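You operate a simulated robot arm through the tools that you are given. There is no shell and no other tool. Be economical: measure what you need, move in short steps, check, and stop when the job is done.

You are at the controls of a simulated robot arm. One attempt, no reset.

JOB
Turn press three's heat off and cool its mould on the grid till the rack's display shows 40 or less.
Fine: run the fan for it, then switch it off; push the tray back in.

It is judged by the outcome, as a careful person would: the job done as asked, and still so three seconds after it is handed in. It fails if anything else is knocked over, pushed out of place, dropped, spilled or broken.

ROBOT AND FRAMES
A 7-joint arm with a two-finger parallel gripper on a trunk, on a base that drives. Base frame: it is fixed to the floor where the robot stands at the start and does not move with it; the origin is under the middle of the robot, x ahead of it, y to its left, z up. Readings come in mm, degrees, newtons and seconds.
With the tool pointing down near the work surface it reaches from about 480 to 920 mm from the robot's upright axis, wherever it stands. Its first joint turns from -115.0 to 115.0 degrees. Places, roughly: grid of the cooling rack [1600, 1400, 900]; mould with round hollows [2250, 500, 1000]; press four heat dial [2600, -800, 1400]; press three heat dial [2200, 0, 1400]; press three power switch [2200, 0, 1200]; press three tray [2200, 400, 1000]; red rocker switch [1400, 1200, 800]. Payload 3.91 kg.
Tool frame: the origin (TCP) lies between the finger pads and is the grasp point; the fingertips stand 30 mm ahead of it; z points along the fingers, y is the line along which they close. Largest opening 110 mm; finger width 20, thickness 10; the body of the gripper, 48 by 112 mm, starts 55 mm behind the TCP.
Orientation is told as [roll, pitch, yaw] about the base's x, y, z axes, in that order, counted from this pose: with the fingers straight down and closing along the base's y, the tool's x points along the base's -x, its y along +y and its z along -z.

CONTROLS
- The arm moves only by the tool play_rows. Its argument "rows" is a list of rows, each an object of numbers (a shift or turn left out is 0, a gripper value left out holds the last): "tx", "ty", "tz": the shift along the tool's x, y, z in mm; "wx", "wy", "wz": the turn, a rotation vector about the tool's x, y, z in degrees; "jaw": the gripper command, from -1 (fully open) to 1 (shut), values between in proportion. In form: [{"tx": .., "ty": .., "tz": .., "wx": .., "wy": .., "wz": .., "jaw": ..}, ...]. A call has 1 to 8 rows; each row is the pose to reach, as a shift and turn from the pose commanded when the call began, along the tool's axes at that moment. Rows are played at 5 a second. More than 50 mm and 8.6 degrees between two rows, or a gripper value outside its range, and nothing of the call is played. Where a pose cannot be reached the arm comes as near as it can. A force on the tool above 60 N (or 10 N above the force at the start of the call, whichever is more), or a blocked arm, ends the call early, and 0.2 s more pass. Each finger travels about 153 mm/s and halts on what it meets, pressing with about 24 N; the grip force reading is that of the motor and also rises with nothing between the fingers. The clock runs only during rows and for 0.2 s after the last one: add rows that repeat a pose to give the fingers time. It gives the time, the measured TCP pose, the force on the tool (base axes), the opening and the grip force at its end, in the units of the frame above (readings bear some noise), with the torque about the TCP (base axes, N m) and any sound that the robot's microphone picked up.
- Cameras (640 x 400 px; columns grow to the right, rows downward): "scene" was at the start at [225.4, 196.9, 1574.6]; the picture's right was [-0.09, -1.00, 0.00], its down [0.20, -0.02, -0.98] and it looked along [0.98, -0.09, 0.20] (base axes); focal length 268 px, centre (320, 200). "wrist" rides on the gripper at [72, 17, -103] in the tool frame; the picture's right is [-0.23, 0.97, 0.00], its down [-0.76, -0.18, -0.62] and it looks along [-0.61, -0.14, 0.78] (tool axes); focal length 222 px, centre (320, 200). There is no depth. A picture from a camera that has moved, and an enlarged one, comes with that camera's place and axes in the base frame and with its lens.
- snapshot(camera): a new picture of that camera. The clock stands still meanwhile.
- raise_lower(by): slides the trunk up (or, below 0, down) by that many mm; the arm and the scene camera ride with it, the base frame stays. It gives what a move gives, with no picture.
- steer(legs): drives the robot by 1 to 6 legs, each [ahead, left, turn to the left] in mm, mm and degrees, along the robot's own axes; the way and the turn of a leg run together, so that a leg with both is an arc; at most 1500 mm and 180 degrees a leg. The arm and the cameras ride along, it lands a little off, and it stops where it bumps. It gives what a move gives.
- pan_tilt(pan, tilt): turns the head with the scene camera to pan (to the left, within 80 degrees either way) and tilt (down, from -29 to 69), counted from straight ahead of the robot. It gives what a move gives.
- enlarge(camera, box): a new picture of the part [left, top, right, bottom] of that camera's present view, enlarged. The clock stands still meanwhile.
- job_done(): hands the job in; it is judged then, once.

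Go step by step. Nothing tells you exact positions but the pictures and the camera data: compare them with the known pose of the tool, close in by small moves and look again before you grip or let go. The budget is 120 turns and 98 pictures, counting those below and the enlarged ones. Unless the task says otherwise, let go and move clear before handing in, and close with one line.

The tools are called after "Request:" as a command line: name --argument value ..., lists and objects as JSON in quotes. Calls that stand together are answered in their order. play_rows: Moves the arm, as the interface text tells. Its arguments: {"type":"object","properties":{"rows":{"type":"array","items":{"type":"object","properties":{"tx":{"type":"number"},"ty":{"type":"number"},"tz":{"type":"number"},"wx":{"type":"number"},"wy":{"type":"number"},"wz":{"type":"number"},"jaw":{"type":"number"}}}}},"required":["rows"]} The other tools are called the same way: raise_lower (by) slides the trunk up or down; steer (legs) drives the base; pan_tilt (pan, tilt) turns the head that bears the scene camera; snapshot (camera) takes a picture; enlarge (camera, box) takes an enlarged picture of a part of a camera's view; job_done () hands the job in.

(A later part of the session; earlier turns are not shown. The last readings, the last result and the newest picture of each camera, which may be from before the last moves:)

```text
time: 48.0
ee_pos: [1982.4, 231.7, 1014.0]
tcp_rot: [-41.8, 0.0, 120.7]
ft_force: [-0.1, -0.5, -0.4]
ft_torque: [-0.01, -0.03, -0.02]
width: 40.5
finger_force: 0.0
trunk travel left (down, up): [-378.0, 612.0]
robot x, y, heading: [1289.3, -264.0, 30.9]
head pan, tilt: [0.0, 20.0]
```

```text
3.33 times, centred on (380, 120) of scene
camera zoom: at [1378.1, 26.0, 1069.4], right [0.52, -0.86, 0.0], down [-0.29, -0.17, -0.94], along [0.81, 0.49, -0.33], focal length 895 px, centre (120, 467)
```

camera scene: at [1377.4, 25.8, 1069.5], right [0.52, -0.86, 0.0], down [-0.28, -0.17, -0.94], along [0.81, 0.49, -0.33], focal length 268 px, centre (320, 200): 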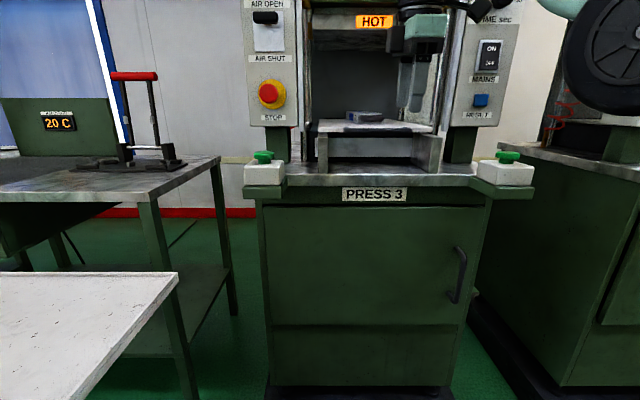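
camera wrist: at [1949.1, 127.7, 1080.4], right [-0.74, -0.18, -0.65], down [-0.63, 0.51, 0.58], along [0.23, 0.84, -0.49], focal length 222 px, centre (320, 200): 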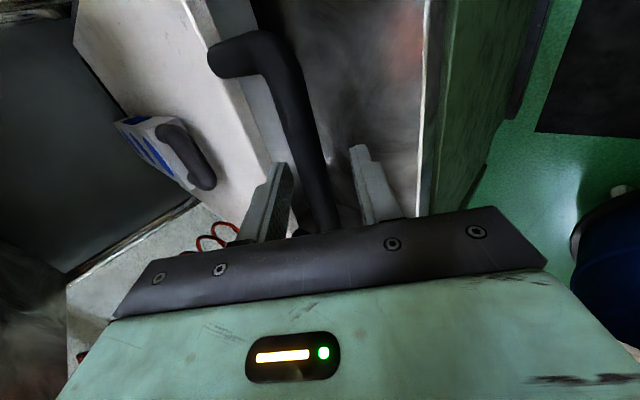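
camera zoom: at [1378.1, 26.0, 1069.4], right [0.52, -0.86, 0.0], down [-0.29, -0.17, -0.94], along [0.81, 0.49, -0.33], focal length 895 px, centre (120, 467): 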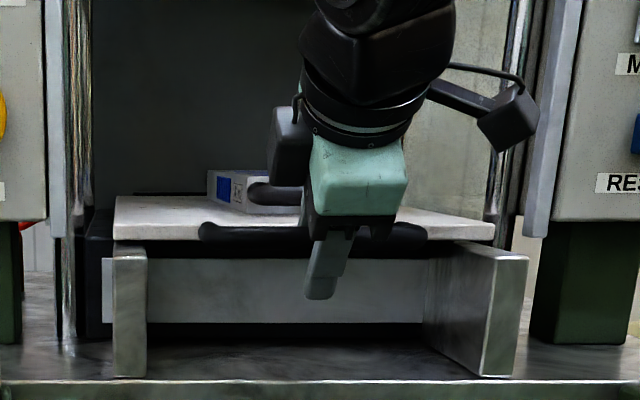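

Request:
play_rows --rows '[{"ty": -6, "tz": 0}, {"ty": -6, "tz": 15}]'

Request:
snapshot --camera "wrist"

Request:
enlarge --camera "wrist" --box '[200, 40, 440, 240]'

```text
time: 48.6
ee_pos: [1991.4, 238.5, 1016.1]
tcp_rot: [-42.3, -0.1, 120.8]
ft_force: [-27.0, -23.3, 23.3]
ft_torque: [0.41, -0.74, -0.23]
width: 35.3
finger_force: 0.0
trunk travel left (down, up): [-378.0, 612.0]
robot x, y, heading: [1287.4, -262.9, 30.7]
head pan, tilt: [0.0, 20.0]
```

```text
57 pictures are left
camera wrist: at [1957.6, 133.2, 1079.8], right [-0.74, -0.17, -0.65], down [-0.64, 0.51, 0.58], along [0.23, 0.84, -0.48], focal length 222 px, centre (320, 200)
```

wrist: 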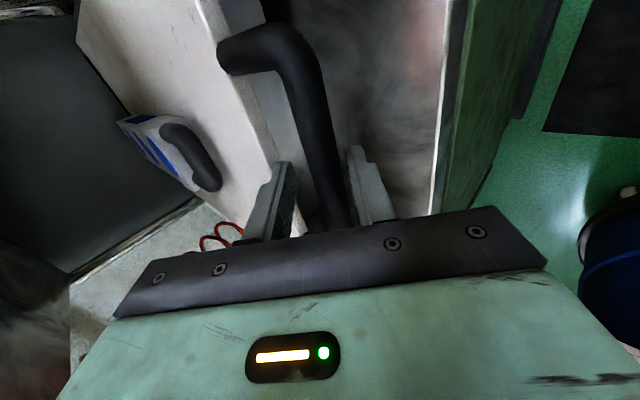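

```text
2.00 times, centred on (320, 140) of wrist
camera zoom: at [1957.6, 133.2, 1079.8], right [-0.74, -0.17, -0.65], down [-0.64, 0.51, 0.58], along [0.23, 0.84, -0.48], focal length 444 px, centre (320, 320)
```

zoom: 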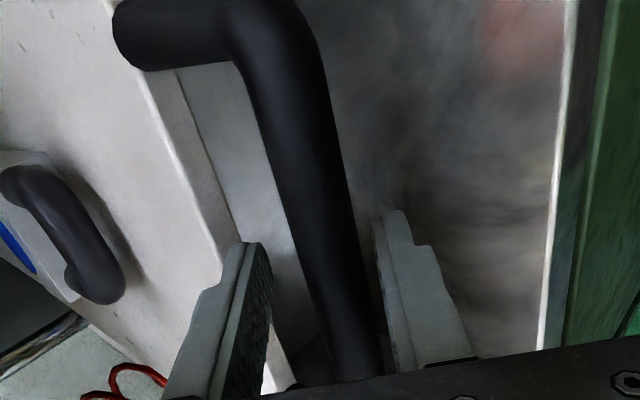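

Request:
play_rows --rows '[{"ty": 4, "tz": -4}, {"ty": 6, "tz": -2, "jaw": 0.6}, {"ty": 6, "tz": -2, "jaw": 0.8}, {"ty": 6, "tz": -2, "jaw": 0.8}]'

Request:
enlarge --camera "wrist" --box '[200, 40, 440, 240]'

```text
time: 49.6
ee_pos: [1989.5, 236.6, 1002.9]
tcp_rot: [-41.8, 0.1, 120.8]
ft_force: [4.9, 3.9, 1.7]
ft_torque: [-0.29, -0.22, 0.39]
width: 15.6
finger_force: 45.0
trunk travel left (down, up): [-378.0, 612.0]
robot x, y, heading: [1290.9, -266.0, 31.0]
head pan, tilt: [0.0, 20.0]
```

```text
2.00 times, centred on (320, 140) of wrist
camera zoom: at [1956.8, 133.4, 1069.4], right [-0.74, -0.18, -0.65], down [-0.63, 0.51, 0.58], along [0.23, 0.84, -0.49], focal length 444 px, centre (320, 320)
```

zoom: 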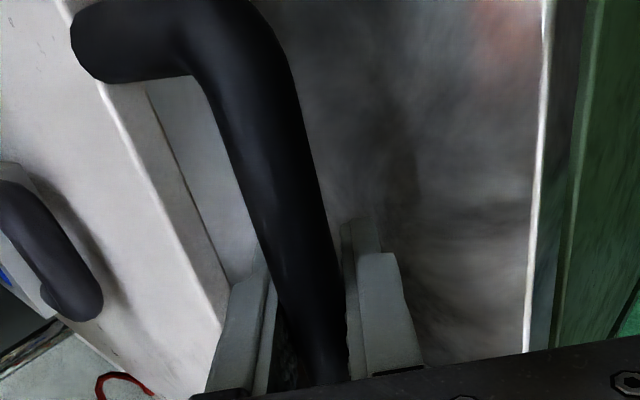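

Request:
play_rows --rows '[{"ty": 15, "tz": -13}, {"ty": 37, "tz": -33}, {"ty": 60, "tz": -53}]'

Request:
snapshot --camera "scene"

```text
time: 50.4
ee_pos: [1921.6, 195.2, 1004.4]
tcp_rot: [-41.6, 0.1, 120.5]
ft_force: [2.0, -5.5, -6.8]
ft_torque: [0.1, 0.08, 0.78]
width: 15.9
finger_force: 44.9
trunk travel left (down, up): [-378.0, 612.0]
robot x, y, heading: [1292.9, -264.9, 31.0]
head pan, tilt: [0.0, 20.0]
```

```text
54 pictures are left
camera scene: at [1378.4, 25.9, 1069.2], right [0.52, -0.86, 0.0], down [-0.29, -0.17, -0.94], along [0.81, 0.49, -0.33], focal length 268 px, centre (320, 200)
```

scene: 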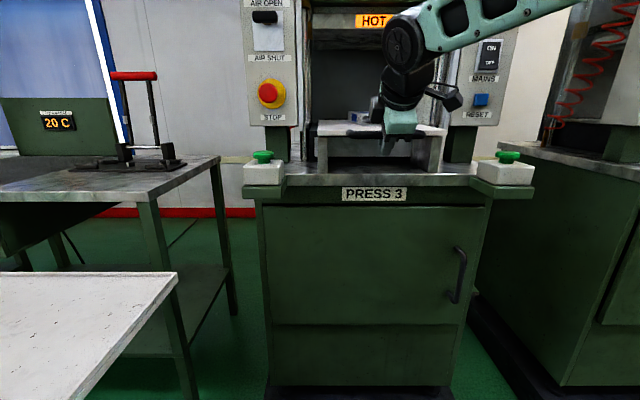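

Request:
play_rows --rows '[{"ty": 22, "tz": -20}, {"ty": 45, "tz": -40}, {"ty": 67, "tz": -60}, {"ty": 90, "tz": -80}]'

Request:
snapshot --camera "scene"

Request:
snapshot --camera "wrist"

```text
time: 51.4
ee_pos: [1816.6, 133.7, 1003.5]
tcp_rot: [-41.6, 0.2, 120.8]
ft_force: [4.0, -8.2, -17.6]
ft_torque: [-0.55, -0.44, 0.06]
width: 15.8
finger_force: 45.3
trunk travel left (down, up): [-378.0, 612.0]
robot x, y, heading: [1287.6, -266.0, 31.0]
head pan, tilt: [0.0, 20.0]
```

```text
53 pictures are left
camera scene: at [1378.7, 26.0, 1069.2], right [0.52, -0.86, 0.0], down [-0.29, -0.17, -0.94], along [0.81, 0.49, -0.33], focal length 268 px, centre (320, 200)
```

scene: 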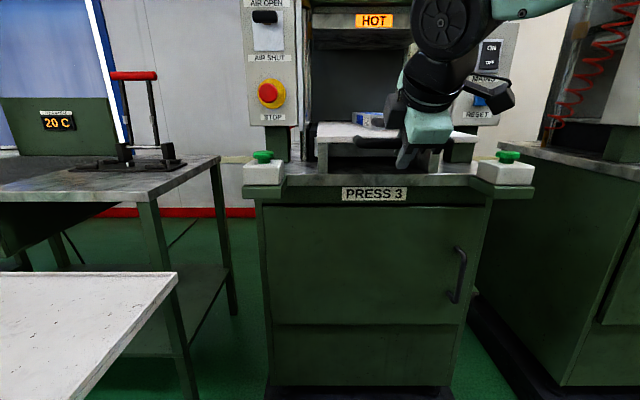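

```text
52 pictures are left
camera wrist: at [1784.4, 30.0, 1069.7], right [-0.74, -0.18, -0.65], down [-0.63, 0.51, 0.58], along [0.23, 0.84, -0.49], focal length 222 px, centre (320, 200)
```

wrist: 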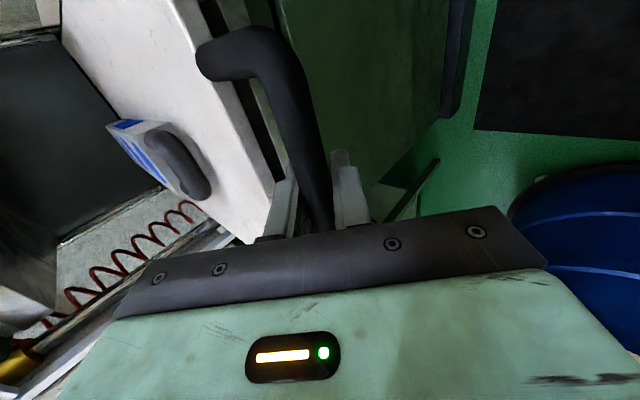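

Request:
play_rows --rows '[{"jaw": 0.5}, {"jaw": 0.3}, {"tz": -40}, {"tz": -80}, {"tz": -120}]'

Request:
raise_lower --by 150

Request:
snapshot --camera "wrist"

Request:
snapshot --camera "scene"

```text
time: 52.6
ee_pos: [1747.9, 94.6, 1095.4]
tcp_rot: [-41.7, 0.1, 120.8]
ft_force: [-0.2, -0.1, 0.0]
ft_torque: [0.01, 0.04, 0.04]
width: 38.5
finger_force: 0.0
trunk travel left (down, up): [-378.0, 612.0]
robot x, y, heading: [1289.9, -264.5, 31.0]
head pan, tilt: [0.0, 20.0]
```

```text
time: 54.4
ee_pos: [1748.4, 93.7, 1244.9]
tcp_rot: [-41.7, 0.1, 120.8]
ft_force: [-0.1, -0.9, 0.6]
ft_torque: [-0.01, -0.03, -0.03]
width: 38.6
finger_force: 0.0
trunk travel left (down, up): [-528.0, 462.0]
robot x, y, heading: [1292.2, -263.0, 31.0]
head pan, tilt: [0.0, 20.0]
```

```text
51 pictures are left
camera wrist: at [1715.0, -9.2, 1310.1], right [-0.74, -0.18, -0.65], down [-0.63, 0.51, 0.58], along [0.23, 0.84, -0.49], focal length 222 px, centre (320, 200)
```

wrist: 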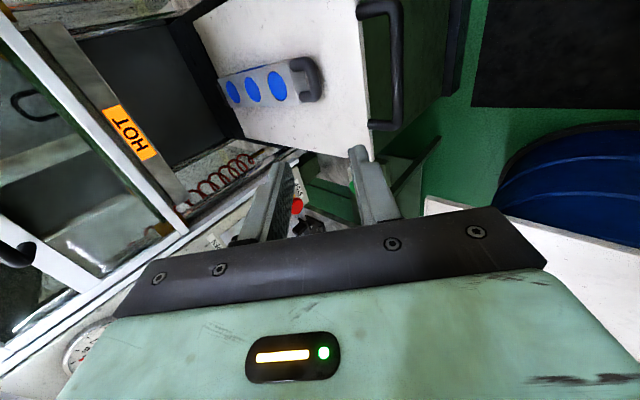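

```text
50 pictures are left
camera scene: at [1376.9, 25.3, 1219.3], right [0.52, -0.86, 0.0], down [-0.29, -0.17, -0.94], along [0.81, 0.49, -0.33], focal length 268 px, centre (320, 200)
```

scene: 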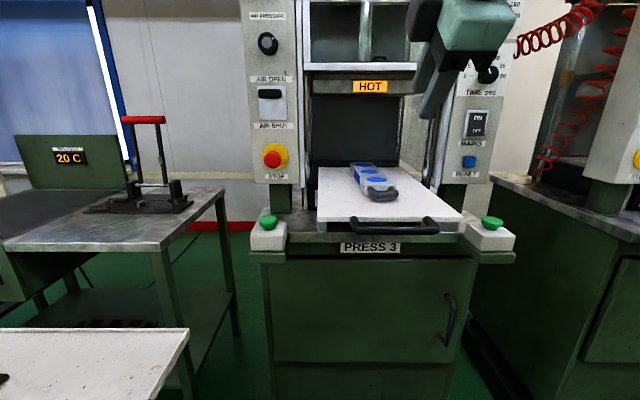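

Request:
play_rows --rows '[{"wx": -2.72, "wy": 2.72, "wz": 7.13}, {"wx": -5.44, "wy": 5.44, "wz": 14.27}, {"wx": -8.16, "wy": 8.16, "wz": 21.4}, {"wx": -10.9, "wy": 10.9, "wz": 28.5}, {"wx": -13.6, "wy": 13.6, "wz": 35.7}, {"wx": -16.35, "wy": 16.35, "wz": 42.8}, {"wx": -19.1, "wy": 19.1, "wz": 49.9}, {"wx": -21.8, "wy": 21.8, "wz": 57.1}]'

Request:
play_rows --rows '[{"wx": -2.72, "wy": 2.72, "wz": 7.13, "jaw": -1}, {"wx": -5.44, "wy": 5.44, "wz": 14.27}, {"wx": -8.16, "wy": 8.16, "wz": 21.4}, {"wx": -10.9, "wy": 10.9, "wz": 28.5}]'

Request:
snapshot --camera "wrist"

Request:
enlarge --camera "scene" --box '[310, 140, 470, 240]'

```text
time: 56.2
ee_pos: [1748.4, 94.4, 1244.6]
tcp_rot: [-13.2, -7.6, 60.2]
ft_force: [-0.5, -0.2, 0.2]
ft_torque: [0.0, 0.01, 0.0]
width: 38.3
finger_force: 0.1
trunk travel left (down, up): [-528.0, 462.0]
robot x, y, heading: [1289.2, -263.6, 30.9]
head pan, tilt: [0.0, 20.0]
```

```text
time: 57.2
ee_pos: [1746.9, 94.1, 1244.2]
tcp_rot: [0.0, 0.1, 30.8]
ft_force: [0.0, 0.0, 0.1]
ft_torque: [-0.01, -0.03, 0.03]
width: 109.9
finger_force: 0.1
trunk travel left (down, up): [-528.0, 462.0]
robot x, y, heading: [1292.0, -267.2, 31.0]
head pan, tilt: [0.0, 20.0]
```

```text
49 pictures are left
camera wrist: at [1676.7, 72.2, 1347.7], right [-0.3, 0.95, 0.0], down [0.75, 0.24, 0.62], along [0.59, 0.19, -0.78], focal length 222 px, centre (320, 200)
```

wrist: 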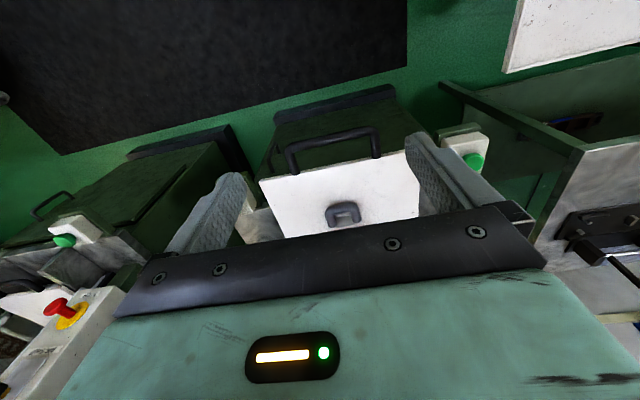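

```text
4.00 times, centred on (390, 190) of scene
camera zoom: at [1376.8, 25.3, 1219.4], right [0.52, -0.86, 0.0], down [-0.29, -0.17, -0.94], along [0.81, 0.49, -0.33], focal length 1074 px, centre (40, 240)
```

zoom: 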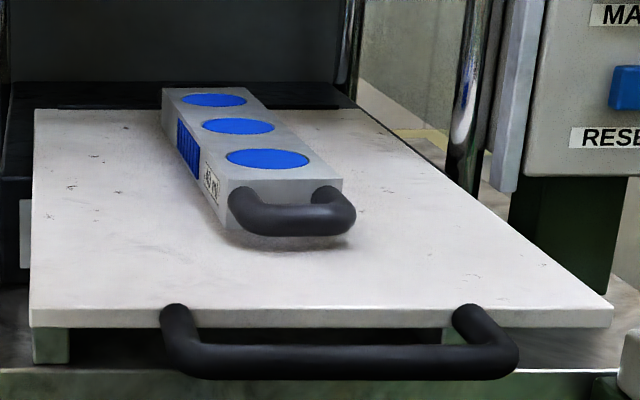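

Request:
steer --legs '[[140, 0, 0]]'

Request:
play_rows --rows '[{"tx": -45}, {"tx": -90}, {"tx": -135, "tz": 30}, {"tx": -160, "tz": 70}]'

Request:
snapshot --camera "wrist"

Request:
snapshot --camera "scene"

```text
time: 58.5
ee_pos: [1866.2, 166.4, 1244.9]
tcp_rot: [-0.2, 0.1, 30.8]
ft_force: [-0.4, -0.1, 0.9]
ft_torque: [0.0, 0.0, 0.0]
width: 109.7
finger_force: 0.0
trunk travel left (down, up): [-528.0, 462.0]
robot x, y, heading: [1406.7, -191.7, 31.0]
head pan, tilt: [0.0, 20.0]
```

```text
refused: row 3 steps farther than a row can; nothing moved
```

```text
47 pictures are left
camera wrist: at [1796.2, 145.0, 1347.4], right [-0.3, 0.95, 0.0], down [0.75, 0.24, 0.62], along [0.59, 0.19, -0.78], focal length 222 px, centre (320, 200)
```

wrist: 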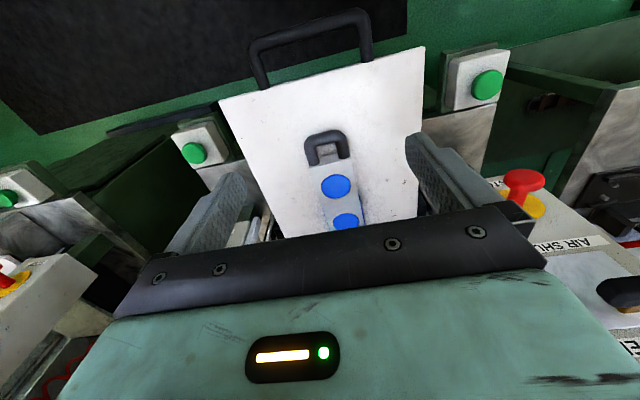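

```text
46 pictures are left
camera scene: at [1505.3, 102.9, 1219.6], right [0.52, -0.86, 0.0], down [-0.29, -0.18, -0.94], along [0.8, 0.49, -0.34], focal length 268 px, centre (320, 200)
```

scene: 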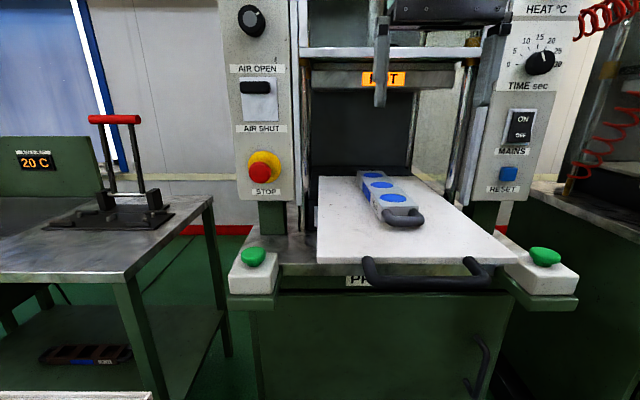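

Request:
play_rows --rows '[{"tx": -42, "tz": 15}, {"tx": -84, "tz": 35, "wz": -1.3}, {"tx": -126, "tz": 55, "wz": -2.6}, {"tx": -168, "tz": 75, "wz": -2.6}, {"tx": -205, "tz": 85, "wz": -2.6}]'

Request:
snapshot --camera "wrist"

Request:
snapshot --camera "scene"

```text
time: 59.9
ee_pos: [2012.5, 259.0, 1172.2]
tcp_rot: [0.5, -0.3, 34.9]
ft_force: [-0.4, -0.4, 0.3]
ft_torque: [0.05, -0.02, -0.01]
width: 110.1
finger_force: 0.0
trunk travel left (down, up): [-528.0, 462.0]
robot x, y, heading: [1401.9, -204.9, 30.9]
head pan, tilt: [0.0, 20.0]
stopped in row 5: the arm was blocked; the commanded pose is now the measured one
```

```text
45 pictures are left
camera wrist: at [1944.2, 231.0, 1274.3], right [-0.37, 0.93, 0.01], down [0.73, 0.28, 0.62], along [0.58, 0.24, -0.78], focal length 222 px, centre (320, 200)
```

wrist: 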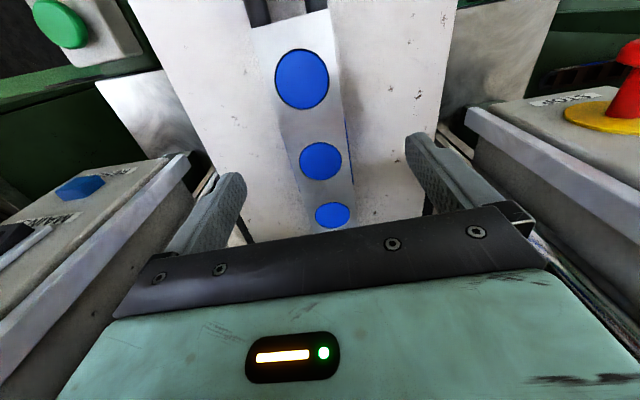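

```text
44 pictures are left
camera scene: at [1490.8, 87.0, 1221.7], right [0.51, -0.86, 0.0], down [-0.29, -0.17, -0.94], along [0.81, 0.48, -0.34], focal length 268 px, centre (320, 200)
```

scene: 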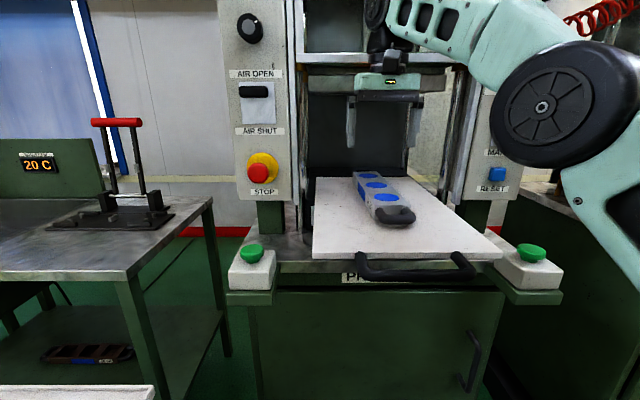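

Request:
play_rows --rows '[{"tx": 30}, {"tx": 60, "wz": 1.4}]'

Request:
play_rows --rows '[{"wy": -8}, {"wy": -16}, {"wy": -24}, {"wy": -30}]'

Request:
snapshot --camera "wrist"

Request:
snapshot --camera "scene"

```text
time: 60.5
ee_pos: [1976.9, 232.2, 1159.3]
tcp_rot: [0.2, 0.4, 33.1]
ft_force: [0.3, 1.1, -0.6]
ft_torque: [-0.01, 0.01, 0.02]
width: 110.2
finger_force: 0.0
trunk travel left (down, up): [-528.0, 462.0]
robot x, y, heading: [1406.1, -202.4, 30.8]
head pan, tilt: [0.0, 20.0]
```

```text
time: 61.5
ee_pos: [1975.2, 232.8, 1159.8]
tcp_rot: [0.3, -29.6, 33.0]
ft_force: [0.5, 0.5, -0.2]
ft_torque: [0.0, 0.06, 0.02]
width: 110.2
finger_force: 0.0
trunk travel left (down, up): [-528.0, 462.0]
robot x, y, heading: [1399.9, -200.4, 30.9]
head pan, tilt: [0.0, 20.0]
```

```text
43 pictures are left
camera wrist: at [1870.4, 184.2, 1212.9], right [-0.37, 0.92, 0.12], down [0.39, 0.04, 0.92], along [0.84, 0.38, -0.38], focal length 222 px, centre (320, 200)
```

wrist: 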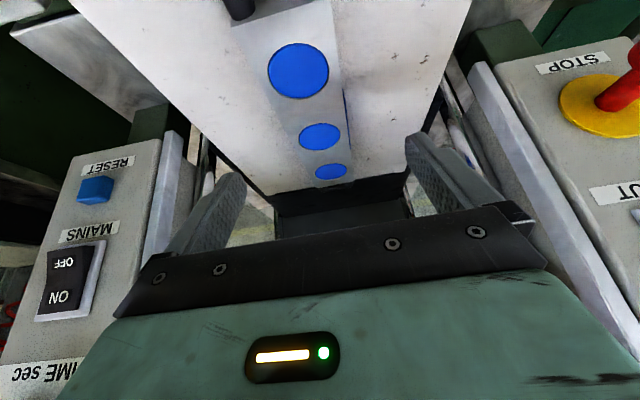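

```text
42 pictures are left
camera scene: at [1499.1, 95.0, 1219.6], right [0.51, -0.86, 0.0], down [-0.29, -0.18, -0.94], along [0.81, 0.48, -0.34], focal length 268 px, centre (320, 200)
```

scene: 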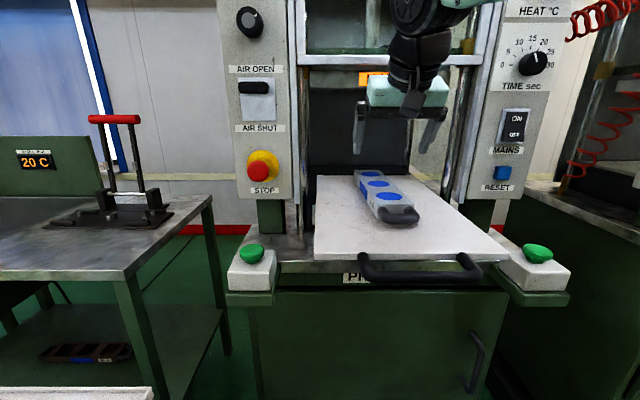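

Request:
play_rows --rows '[{"tx": -13, "ty": -3, "tz": 35}, {"tx": -26, "ty": -6, "tz": 70}, {"tx": -38, "ty": -6, "tz": 103}]'

Request:
snapshot --camera "wrist"

Request:
enlarge --camera "scene" --box '[300, 60, 500, 240]'

```text
time: 62.3
ee_pos: [2048.7, 272.4, 1088.9]
tcp_rot: [0.3, -29.8, 33.1]
ft_force: [0.7, 0.2, 0.2]
ft_torque: [-0.02, -0.02, -0.02]
width: 110.1
finger_force: 0.0
trunk travel left (down, up): [-528.0, 462.0]
robot x, y, heading: [1398.6, -198.4, 30.9]
head pan, tilt: [0.0, 20.0]
```

```text
41 pictures are left
camera wrist: at [1944.3, 225.1, 1142.9], right [-0.37, 0.92, 0.12], down [0.4, 0.04, 0.92], along [0.84, 0.38, -0.38], focal length 222 px, centre (320, 200)
```

wrist: 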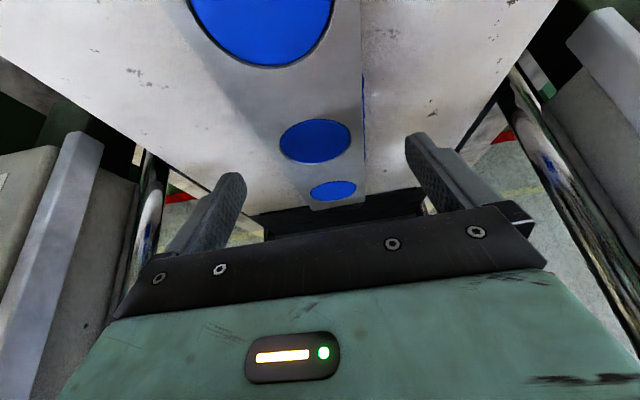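

```text
2.22 times, centred on (400, 150) of scene
camera zoom: at [1498.8, 94.7, 1219.7], right [0.51, -0.86, 0.0], down [-0.29, -0.18, -0.94], along [0.81, 0.48, -0.34], focal length 596 px, centre (142, 311)
```

zoom: 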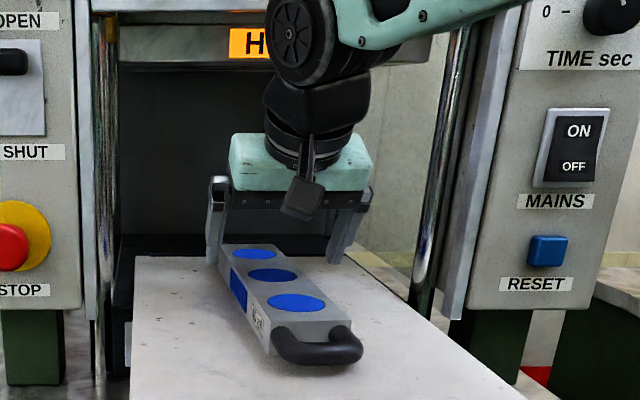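

Request:
play_rows --rows '[{"tx": 8, "tz": 13}, {"tx": 15, "tz": 26}, {"tx": 19.5, "tz": 34}]'

Request:
enlarge --camera "scene" --box '[300, 60, 500, 240]'

```text
time: 63.1
ee_pos: [2048.6, 273.1, 1051.2]
tcp_rot: [0.3, -29.8, 33.0]
ft_force: [0.7, 0.1, 4.9]
ft_torque: [-0.21, -0.18, 0.05]
width: 109.7
finger_force: 0.1
trunk travel left (down, up): [-528.0, 462.0]
robot x, y, heading: [1398.1, -201.3, 31.2]
head pan, tilt: [0.0, 20.0]
```

```text
2.22 times, centred on (400, 150) of scene
camera zoom: at [1498.9, 94.9, 1219.8], right [0.51, -0.86, 0.0], down [-0.29, -0.18, -0.94], along [0.81, 0.48, -0.34], focal length 596 px, centre (142, 311)
```

zoom: 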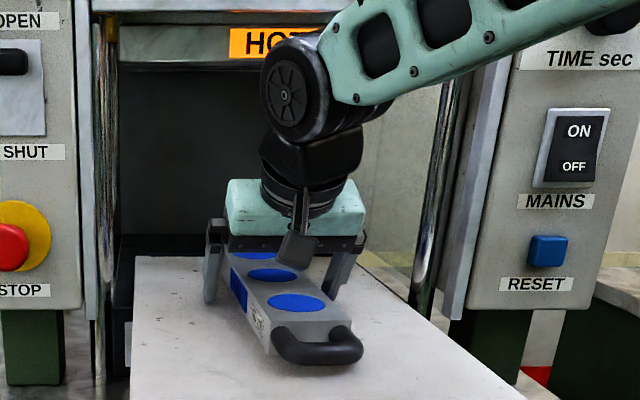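

Request:
play_rows --rows '[{"tx": -1.5, "tz": -2.6, "jaw": 0.1}, {"tx": -1.5, "tz": -2.6, "jaw": 0.6}, {"tx": -1.5, "tz": -2.6, "jaw": 1}, {"tx": -1.5, "tz": -2.6, "jaw": 1}]'

```text
time: 64.1
ee_pos: [2048.2, 275.3, 1053.0]
tcp_rot: [0.4, -29.6, 33.1]
ft_force: [-0.4, -0.1, -1.3]
ft_torque: [-0.13, 0.1, -0.04]
width: 69.7
finger_force: 24.0
trunk travel left (down, up): [-528.0, 462.0]
robot x, y, heading: [1397.6, -199.9, 30.9]
head pan, tilt: [0.0, 20.0]
```

Gripped at 69.7 mm across the mould. I'll lift it a little to test the hold.

Request:
play_rows --rows '[{"tx": -5, "tz": -8.7}, {"tx": -12.5, "tz": -21.6}, {"tx": -12.5, "tz": -21.6}]'

Request:
enlarge --camera "scene" --box '[300, 60, 500, 240]'

```text
time: 64.9
ee_pos: [2049.3, 274.3, 1079.4]
tcp_rot: [0.4, -29.9, 33.0]
ft_force: [-0.5, 0.1, 2.4]
ft_torque: [0.24, 0.27, 0.2]
width: 65.7
finger_force: 24.1
trunk travel left (down, up): [-528.0, 462.0]
robot x, y, heading: [1401.8, -201.7, 30.7]
head pan, tilt: [0.0, 20.0]
```

```text
2.22 times, centred on (400, 150) of scene
camera zoom: at [1498.9, 94.9, 1219.7], right [0.51, -0.86, 0.0], down [-0.29, -0.18, -0.94], along [0.81, 0.48, -0.34], focal length 596 px, centre (142, 311)
```

zoom: 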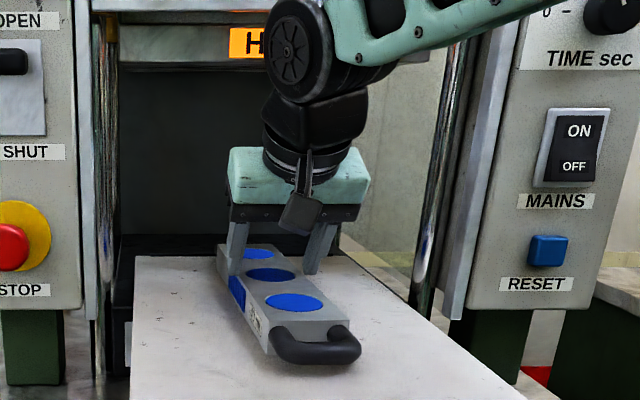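

Request:
snapshot --camera "wrist"

Request:
enlarge --camera "scene" --box '[360, 110, 440, 185]'

```text
37 pictures are left
camera wrist: at [1944.3, 225.9, 1131.6], right [-0.37, 0.92, 0.12], down [0.39, 0.04, 0.92], along [0.84, 0.38, -0.38], focal length 222 px, centre (320, 200)
```

wrist: 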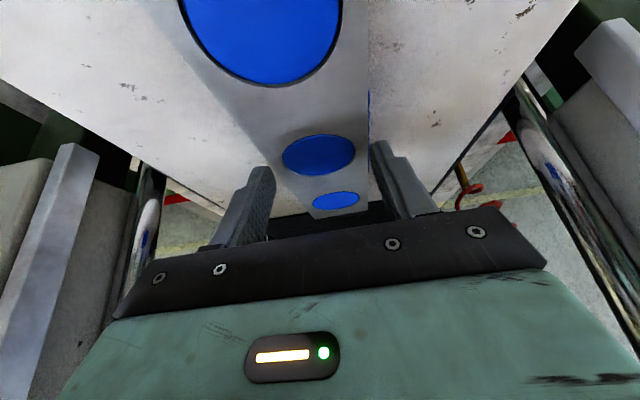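

```text
5.33 times, centred on (400, 148) of scene
camera zoom: at [1498.9, 94.9, 1219.7], right [0.51, -0.86, 0.0], down [-0.29, -0.18, -0.94], along [0.81, 0.48, -0.34], focal length 1431 px, centre (-107, 480)
```

zoom: 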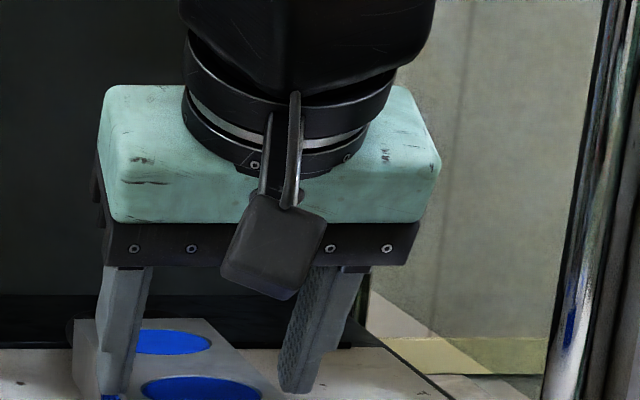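

Request:
play_rows --rows '[{"jaw": 0}, {"jaw": -0.3}, {"ty": 3.5, "tx": 6, "tz": 11}, {"ty": 3.5, "tx": 13, "tz": 23}]'

Request:
play_rows --rows '[{"jaw": 0.1}, {"jaw": 0.6}, {"jaw": 1}, {"jaw": 1}, {"jaw": 1}]'

Request:
snapshot --camera "wrist"

```text
time: 65.9
ee_pos: [2047.7, 276.6, 1051.6]
tcp_rot: [0.3, -29.8, 32.9]
ft_force: [2.4, -4.4, 4.4]
ft_torque: [-0.27, -0.17, -0.06]
width: 73.7
finger_force: 1.9
trunk travel left (down, up): [-528.0, 462.0]
robot x, y, heading: [1399.7, -199.2, 30.9]
head pan, tilt: [0.0, 20.0]
```

```text
time: 67.1
ee_pos: [2046.8, 277.8, 1051.4]
tcp_rot: [0.3, -29.7, 32.9]
ft_force: [4.0, -2.3, 3.6]
ft_torque: [-0.25, -0.58, -0.16]
width: 69.7
finger_force: 24.0
trunk travel left (down, up): [-528.0, 462.0]
robot x, y, heading: [1401.2, -198.1, 31.0]
head pan, tilt: [0.0, 20.0]
```

```text
35 pictures are left
camera wrist: at [1942.5, 229.1, 1104.9], right [-0.37, 0.92, 0.12], down [0.4, 0.04, 0.92], along [0.84, 0.38, -0.38], focal length 222 px, centre (320, 200)
```

wrist: 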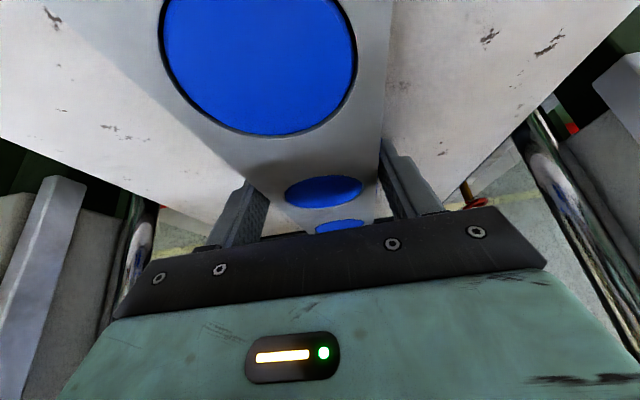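

Request:
play_rows --rows '[{"tx": -0.7, "tz": -1.2}, {"tx": -1.5, "tz": -2.6}, {"tx": -2.2, "tz": -3.8}, {"tx": -3, "tz": -5.2}, {"tx": -3.7, "tz": -6.5}, {"tx": -4.5, "tz": -7.8}, {"tx": -5.2, "tz": -9}, {"tx": -6, "tz": -10.4}]'

Request:
enlarge --camera "scene" --box '[300, 60, 500, 240]'

```text
time: 68.9
ee_pos: [2048.5, 277.6, 1065.3]
tcp_rot: [0.3, -29.7, 33.0]
ft_force: [1.0, 0.1, -8.4]
ft_torque: [-0.08, 0.12, 0.0]
width: 69.7
finger_force: 24.6
trunk travel left (down, up): [-528.0, 462.0]
robot x, y, heading: [1401.0, -200.7, 30.8]
head pan, tilt: [0.0, 20.0]
```

```text
2.22 times, centred on (400, 150) of scene
camera zoom: at [1499.3, 95.2, 1219.5], right [0.51, -0.86, 0.0], down [-0.29, -0.18, -0.94], along [0.81, 0.48, -0.34], focal length 596 px, centre (142, 311)
```

zoom: 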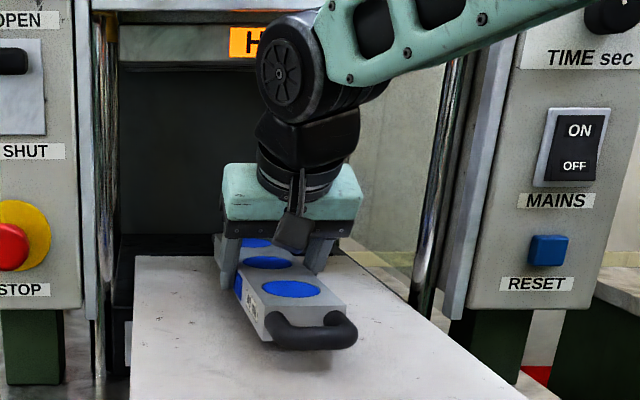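

The mould is now off the tray and weighs about 8 N. I'll lift it further, slowly.

Request:
play_rows --rows '[{"tx": -4, "tz": -7}, {"tx": -8, "tz": -14}, {"tx": -12, "tz": -21}, {"tx": -16, "tz": -28}, {"tx": -20, "tz": -35}, {"tx": -25, "tz": -43}]'

Request:
snapshot --camera "scene"

```text
time: 70.3
ee_pos: [2048.9, 276.9, 1113.4]
tcp_rot: [0.3, -29.6, 33.0]
ft_force: [0.0, 0.5, -10.6]
ft_torque: [-0.06, 0.11, -0.01]
width: 70.0
finger_force: 23.9
trunk travel left (down, up): [-528.0, 462.0]
robot x, y, heading: [1405.3, -203.6, 30.9]
head pan, tilt: [0.0, 20.0]
```

```text
33 pictures are left
camera scene: at [1499.3, 95.2, 1219.5], right [0.51, -0.86, 0.0], down [-0.29, -0.18, -0.94], along [0.81, 0.48, -0.34], focal length 268 px, centre (320, 200)
```

scene: 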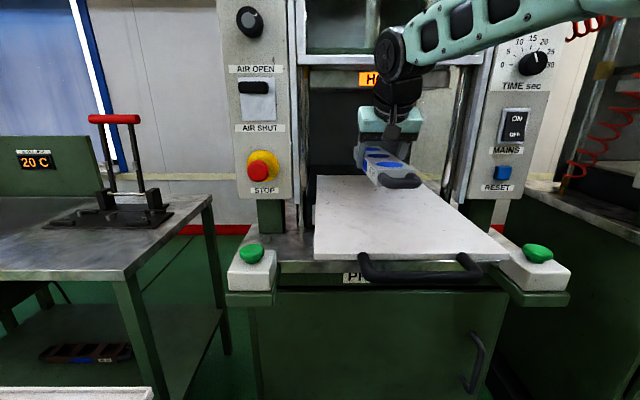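

Request:
steer --legs '[[-700, 0, 0]]'

Request:
raise_lower --by 200

Request:
pan_tilt --pan 60 --tilt 35

Request:
snapshot --camera "scene"

```text
time: 74.1
ee_pos: [1448.6, -77.3, 1112.2]
tcp_rot: [0.2, -29.6, 33.5]
ft_force: [1.1, 0.1, -8.8]
ft_torque: [-0.05, 0.1, 0.01]
width: 69.7
finger_force: 24.6
trunk travel left (down, up): [-528.0, 462.0]
robot x, y, heading: [806.9, -560.5, 31.6]
head pan, tilt: [0.0, 20.0]
```

```text
time: 76.3
ee_pos: [1447.4, -77.5, 1311.0]
tcp_rot: [0.3, -29.7, 33.5]
ft_force: [-0.8, -0.2, -8.6]
ft_torque: [-0.06, 0.1, -0.01]
width: 69.8
finger_force: 24.3
trunk travel left (down, up): [-728.0, 262.0]
robot x, y, heading: [807.9, -560.3, 31.4]
head pan, tilt: [0.0, 20.0]
```

```text
time: 77.6
ee_pos: [1447.5, -77.7, 1312.7]
tcp_rot: [0.1, -29.6, 33.6]
ft_force: [-0.7, -0.9, -9.5]
ft_torque: [-0.06, 0.1, -0.02]
width: 69.7
finger_force: 23.3
trunk travel left (down, up): [-728.0, 262.0]
robot x, y, heading: [808.3, -563.9, 31.3]
head pan, tilt: [60.0, 35.0]
```

```text
32 pictures are left
camera scene: at [819.7, -225.2, 1390.7], right [1.0, 0.03, 0.0], down [0.01, -0.57, -0.82], along [-0.02, 0.82, -0.57], focal length 268 px, centre (320, 200)
```

scene: 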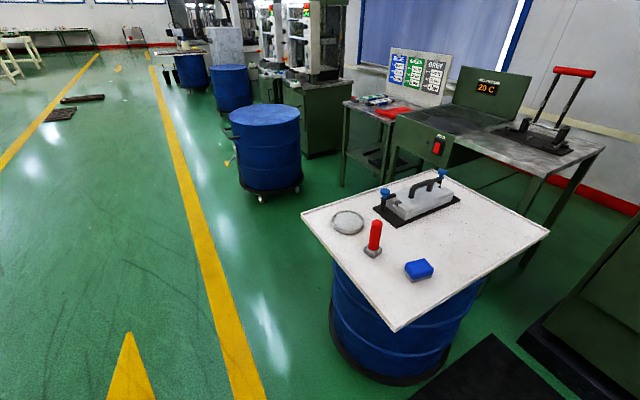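

Request:
steer --legs '[[0, 1418, 0], [700, 0, 0]]'

Request:
pan_tilt --pan -10 --tilt 35

Request:
snapshot --camera "scene"

```text
time: 88.1
ee_pos: [1338.2, 1477.2, 1311.8]
tcp_rot: [0.4, -29.6, 32.3]
ft_force: [-0.5, 0.5, -8.4]
ft_torque: [-0.1, 0.07, 0.0]
width: 69.9
finger_force: 23.9
trunk travel left (down, up): [-728.0, 262.0]
robot x, y, heading: [685.0, 1006.2, 30.4]
head pan, tilt: [60.0, 35.0]
```

```text
time: 89.5
ee_pos: [1338.5, 1476.3, 1312.2]
tcp_rot: [0.3, -29.6, 32.4]
ft_force: [0.2, 0.1, -9.3]
ft_torque: [-0.06, 0.09, -0.03]
width: 69.9
finger_force: 24.4
trunk travel left (down, up): [-728.0, 262.0]
robot x, y, heading: [689.7, 1005.6, 30.2]
head pan, tilt: [-10.0, 35.0]
```

```text
31 pictures are left
camera scene: at [790.1, 1283.8, 1390.7], right [0.35, -0.94, 0.0], down [-0.54, -0.2, -0.82], along [0.77, 0.28, -0.57], focal length 268 px, centre (320, 200)
```

scene: 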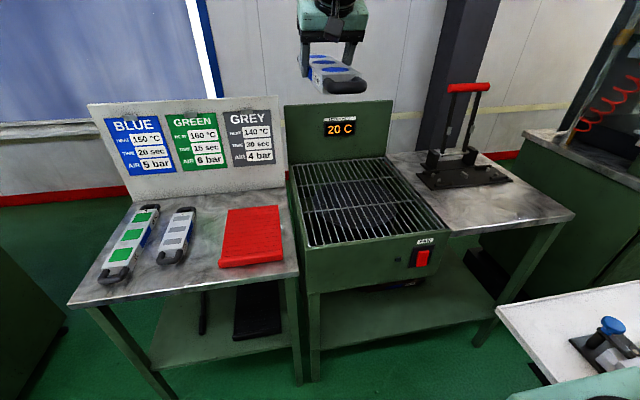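

Request:
steer --legs '[[190, -30, 0]]'

Request:
play_rows --rows '[{"ty": -20}, {"ty": -50}, {"ty": -85}, {"ty": -120}, {"ty": -140}, {"ty": -145}]'

Request:
raise_lower --by -280

Request:
snapshot --camera "scene"

Request:
snapshot --camera "wrist"

```text
time: 91.0
ee_pos: [1515.9, 1547.8, 1310.6]
tcp_rot: [0.2, -29.6, 32.5]
ft_force: [-0.5, -0.5, -9.0]
ft_torque: [-0.04, 0.06, 0.01]
width: 70.0
finger_force: 24.2
trunk travel left (down, up): [-728.0, 262.0]
robot x, y, heading: [866.0, 1074.9, 30.5]
head pan, tilt: [-10.0, 35.0]
```

```text
time: 92.4
ee_pos: [1594.2, 1425.8, 1310.7]
tcp_rot: [0.3, -29.6, 32.5]
ft_force: [-0.6, -0.1, -9.6]
ft_torque: [-0.1, 0.11, -0.03]
width: 69.5
finger_force: 24.4
trunk travel left (down, up): [-728.0, 262.0]
robot x, y, heading: [865.7, 1077.4, 30.5]
head pan, tilt: [-10.0, 35.0]
```

```text
time: 95.3
ee_pos: [1593.8, 1425.0, 1031.1]
tcp_rot: [0.3, -29.6, 32.6]
ft_force: [0.2, 0.4, -8.8]
ft_torque: [-0.05, 0.13, 0.04]
width: 69.8
finger_force: 24.1
trunk travel left (down, up): [-448.0, 542.0]
robot x, y, heading: [867.0, 1073.5, 30.4]
head pan, tilt: [-10.0, 35.0]
```

```text
30 pictures are left
camera scene: at [968.4, 1353.9, 1110.7], right [0.35, -0.94, 0.0], down [-0.54, -0.2, -0.82], along [0.77, 0.29, -0.57], focal length 268 px, centre (320, 200)
```

scene: 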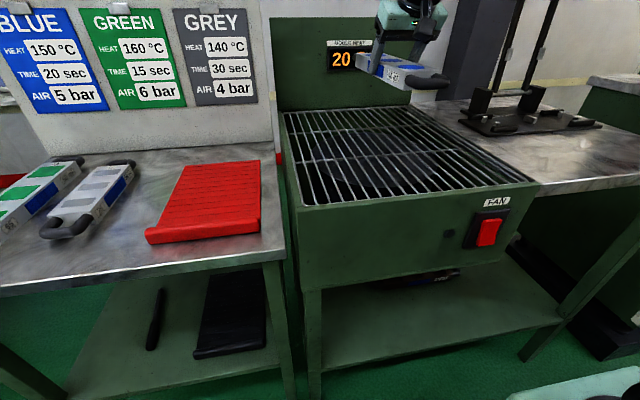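

```text
29 pictures are left
camera wrist: at [1488.9, 1379.4, 1084.5], right [-0.36, 0.93, 0.12], down [0.4, 0.04, 0.92], along [0.84, 0.38, -0.38], focal length 222 px, centre (320, 200)
```

wrist: 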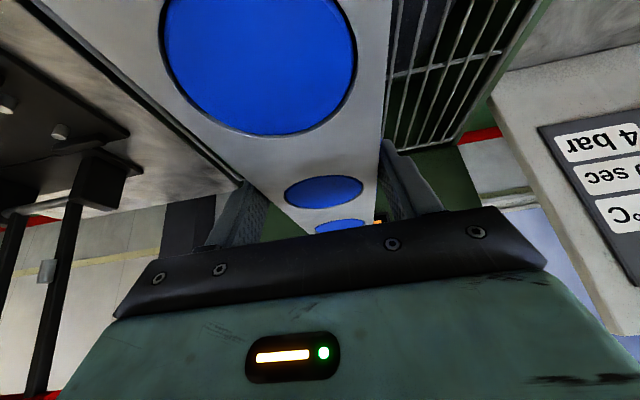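

Request:
raise_lower --by -105

Request:
snapshot --camera "scene"

```text
time: 96.6
ee_pos: [1594.6, 1427.0, 925.1]
tcp_rot: [0.3, -29.7, 32.5]
ft_force: [-0.5, 0.0, -8.3]
ft_torque: [-0.06, 0.07, -0.03]
width: 69.5
finger_force: 24.0
trunk travel left (down, up): [-343.0, 647.0]
robot x, y, heading: [868.1, 1068.8, 30.2]
head pan, tilt: [-10.0, 35.0]
```

```text
28 pictures are left
camera scene: at [968.4, 1353.9, 1005.7], right [0.35, -0.94, 0.0], down [-0.54, -0.2, -0.82], along [0.77, 0.29, -0.57], focal length 268 px, centre (320, 200)
```

scene: 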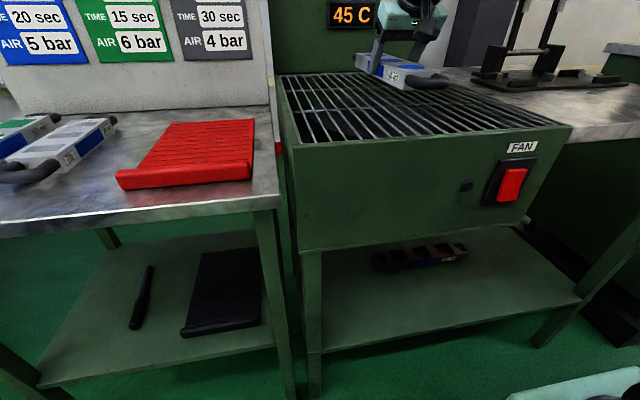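

Request:
play_rows --rows '[{"tx": 3, "tz": 5.2}, {"tx": 6, "tz": 10.4}, {"tx": 9, "tz": 15.6}, {"tx": 12, "tz": 20.8}]'

Request:
snapshot --camera "scene"

```text
time: 97.6
ee_pos: [1594.1, 1426.2, 902.1]
tcp_rot: [0.3, -29.6, 32.6]
ft_force: [-0.2, 0.0, -9.6]
ft_torque: [-0.1, 0.08, -0.02]
width: 69.7
finger_force: 23.8
trunk travel left (down, up): [-343.0, 647.0]
robot x, y, heading: [867.5, 1073.5, 30.4]
head pan, tilt: [-10.0, 35.0]
```

```text
27 pictures are left
camera scene: at [968.3, 1353.8, 1005.7], right [0.35, -0.94, 0.0], down [-0.54, -0.2, -0.82], along [0.77, 0.29, -0.57], focal length 268 px, centre (320, 200)
```

scene: 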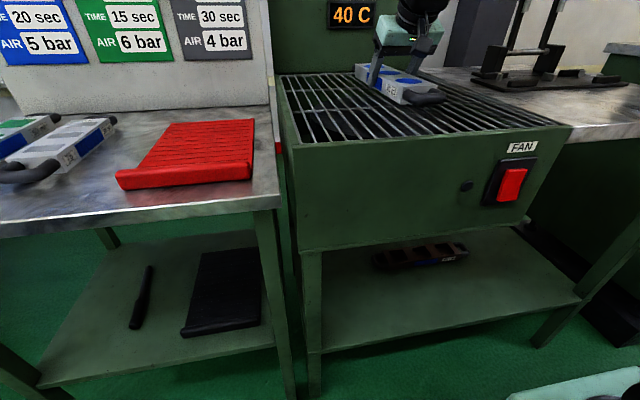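

Request:
play_rows --rows '[{"tx": 1.5, "tz": 2.6}, {"tx": 3, "tz": 5.2}, {"tx": 4.5, "tz": 7.8}, {"tx": 6, "tz": 10.4}]'

Request:
enlarge --camera "scene" --box '[310, 0, 470, 120]'

```text
time: 98.6
ee_pos: [1592.7, 1426.3, 891.4]
tcp_rot: [0.2, -29.7, 32.6]
ft_force: [-0.1, 1.4, -0.3]
ft_torque: [-0.59, 0.41, -0.11]
width: 69.8
finger_force: 24.3
trunk travel left (down, up): [-343.0, 647.0]
robot x, y, heading: [866.9, 1072.7, 30.1]
head pan, tilt: [-10.0, 35.0]
```

```text
3.33 times, centred on (390, 60) of scene
camera zoom: at [968.1, 1353.8, 1006.0], right [0.35, -0.94, 0.0], down [-0.54, -0.2, -0.82], along [0.77, 0.29, -0.57], focal length 895 px, centre (87, 667)
```

zoom: 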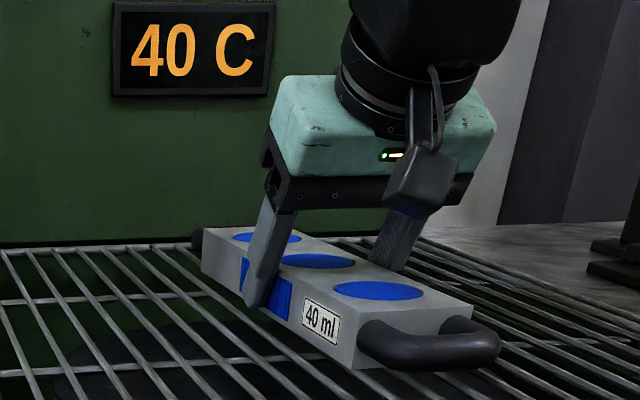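

Request:
play_rows --rows '[{"tx": 0.5, "tz": 1}, {"tx": 0.5, "tz": 1, "jaw": -0.45}, {"tx": 0.5, "tz": 1, "jaw": -1}, {"tx": 0.5, "tz": 1, "jaw": -1}]'

Request:
play_rows --rows '[{"tx": -10, "tz": -17}, {"tx": -25, "tz": -43}, {"tx": -40, "tz": -69}, {"tx": -50, "tz": -87}]'

Request:
snapshot --camera "scene"

```text
time: 99.6
ee_pos: [1594.4, 1425.3, 891.0]
tcp_rot: [0.3, -29.8, 32.6]
ft_force: [-5.0, 5.9, 12.4]
ft_torque: [-0.29, -0.28, 0.11]
width: 106.1
finger_force: 0.1
trunk travel left (down, up): [-343.0, 647.0]
robot x, y, heading: [866.2, 1073.8, 30.3]
head pan, tilt: [-10.0, 35.0]
```

```text
time: 100.6
ee_pos: [1595.2, 1425.4, 989.3]
tcp_rot: [0.3, -29.5, 32.6]
ft_force: [0.4, 1.2, 0.0]
ft_torque: [-0.03, 0.01, 0.0]
width: 110.0
finger_force: 0.0
trunk travel left (down, up): [-343.0, 647.0]
robot x, y, heading: [864.2, 1076.0, 30.4]
head pan, tilt: [-10.0, 35.0]
```

```text
25 pictures are left
camera scene: at [968.1, 1353.7, 1005.7], right [0.35, -0.94, 0.0], down [-0.54, -0.2, -0.82], along [0.77, 0.29, -0.57], focal length 268 px, centre (320, 200)
```

scene: 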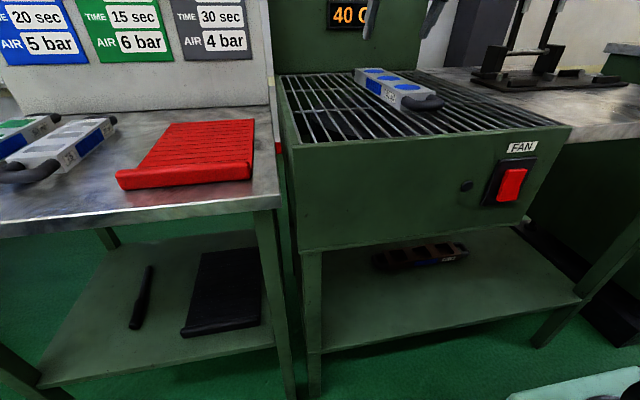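

Request:
enlarge --camera "scene" --box '[450, 130, 560, 215]'

Request:
enlarge --camera "scene" --box '[300, 0, 460, 120]'

```text
4.71 times, centred on (505, 172) of scene
camera zoom: at [968.1, 1353.7, 1005.7], right [0.35, -0.94, 0.0], down [-0.54, -0.2, -0.82], along [0.77, 0.29, -0.57], focal length 1263 px, centre (-551, 329)
```

zoom: 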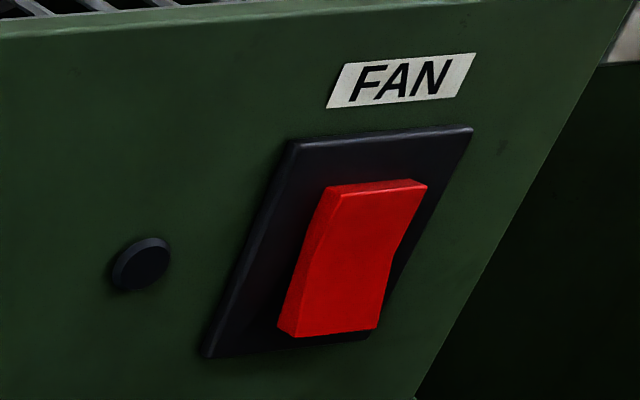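

```text
3.33 times, centred on (380, 60) of scene
camera zoom: at [968.1, 1353.7, 1005.7], right [0.35, -0.94, 0.0], down [-0.54, -0.2, -0.82], along [0.77, 0.29, -0.57], focal length 895 px, centre (120, 667)
```

zoom: 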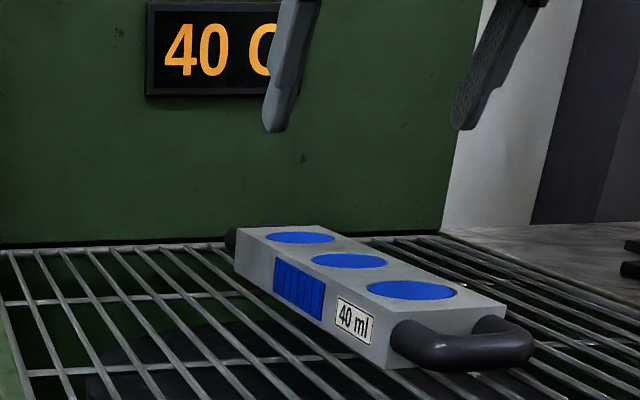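

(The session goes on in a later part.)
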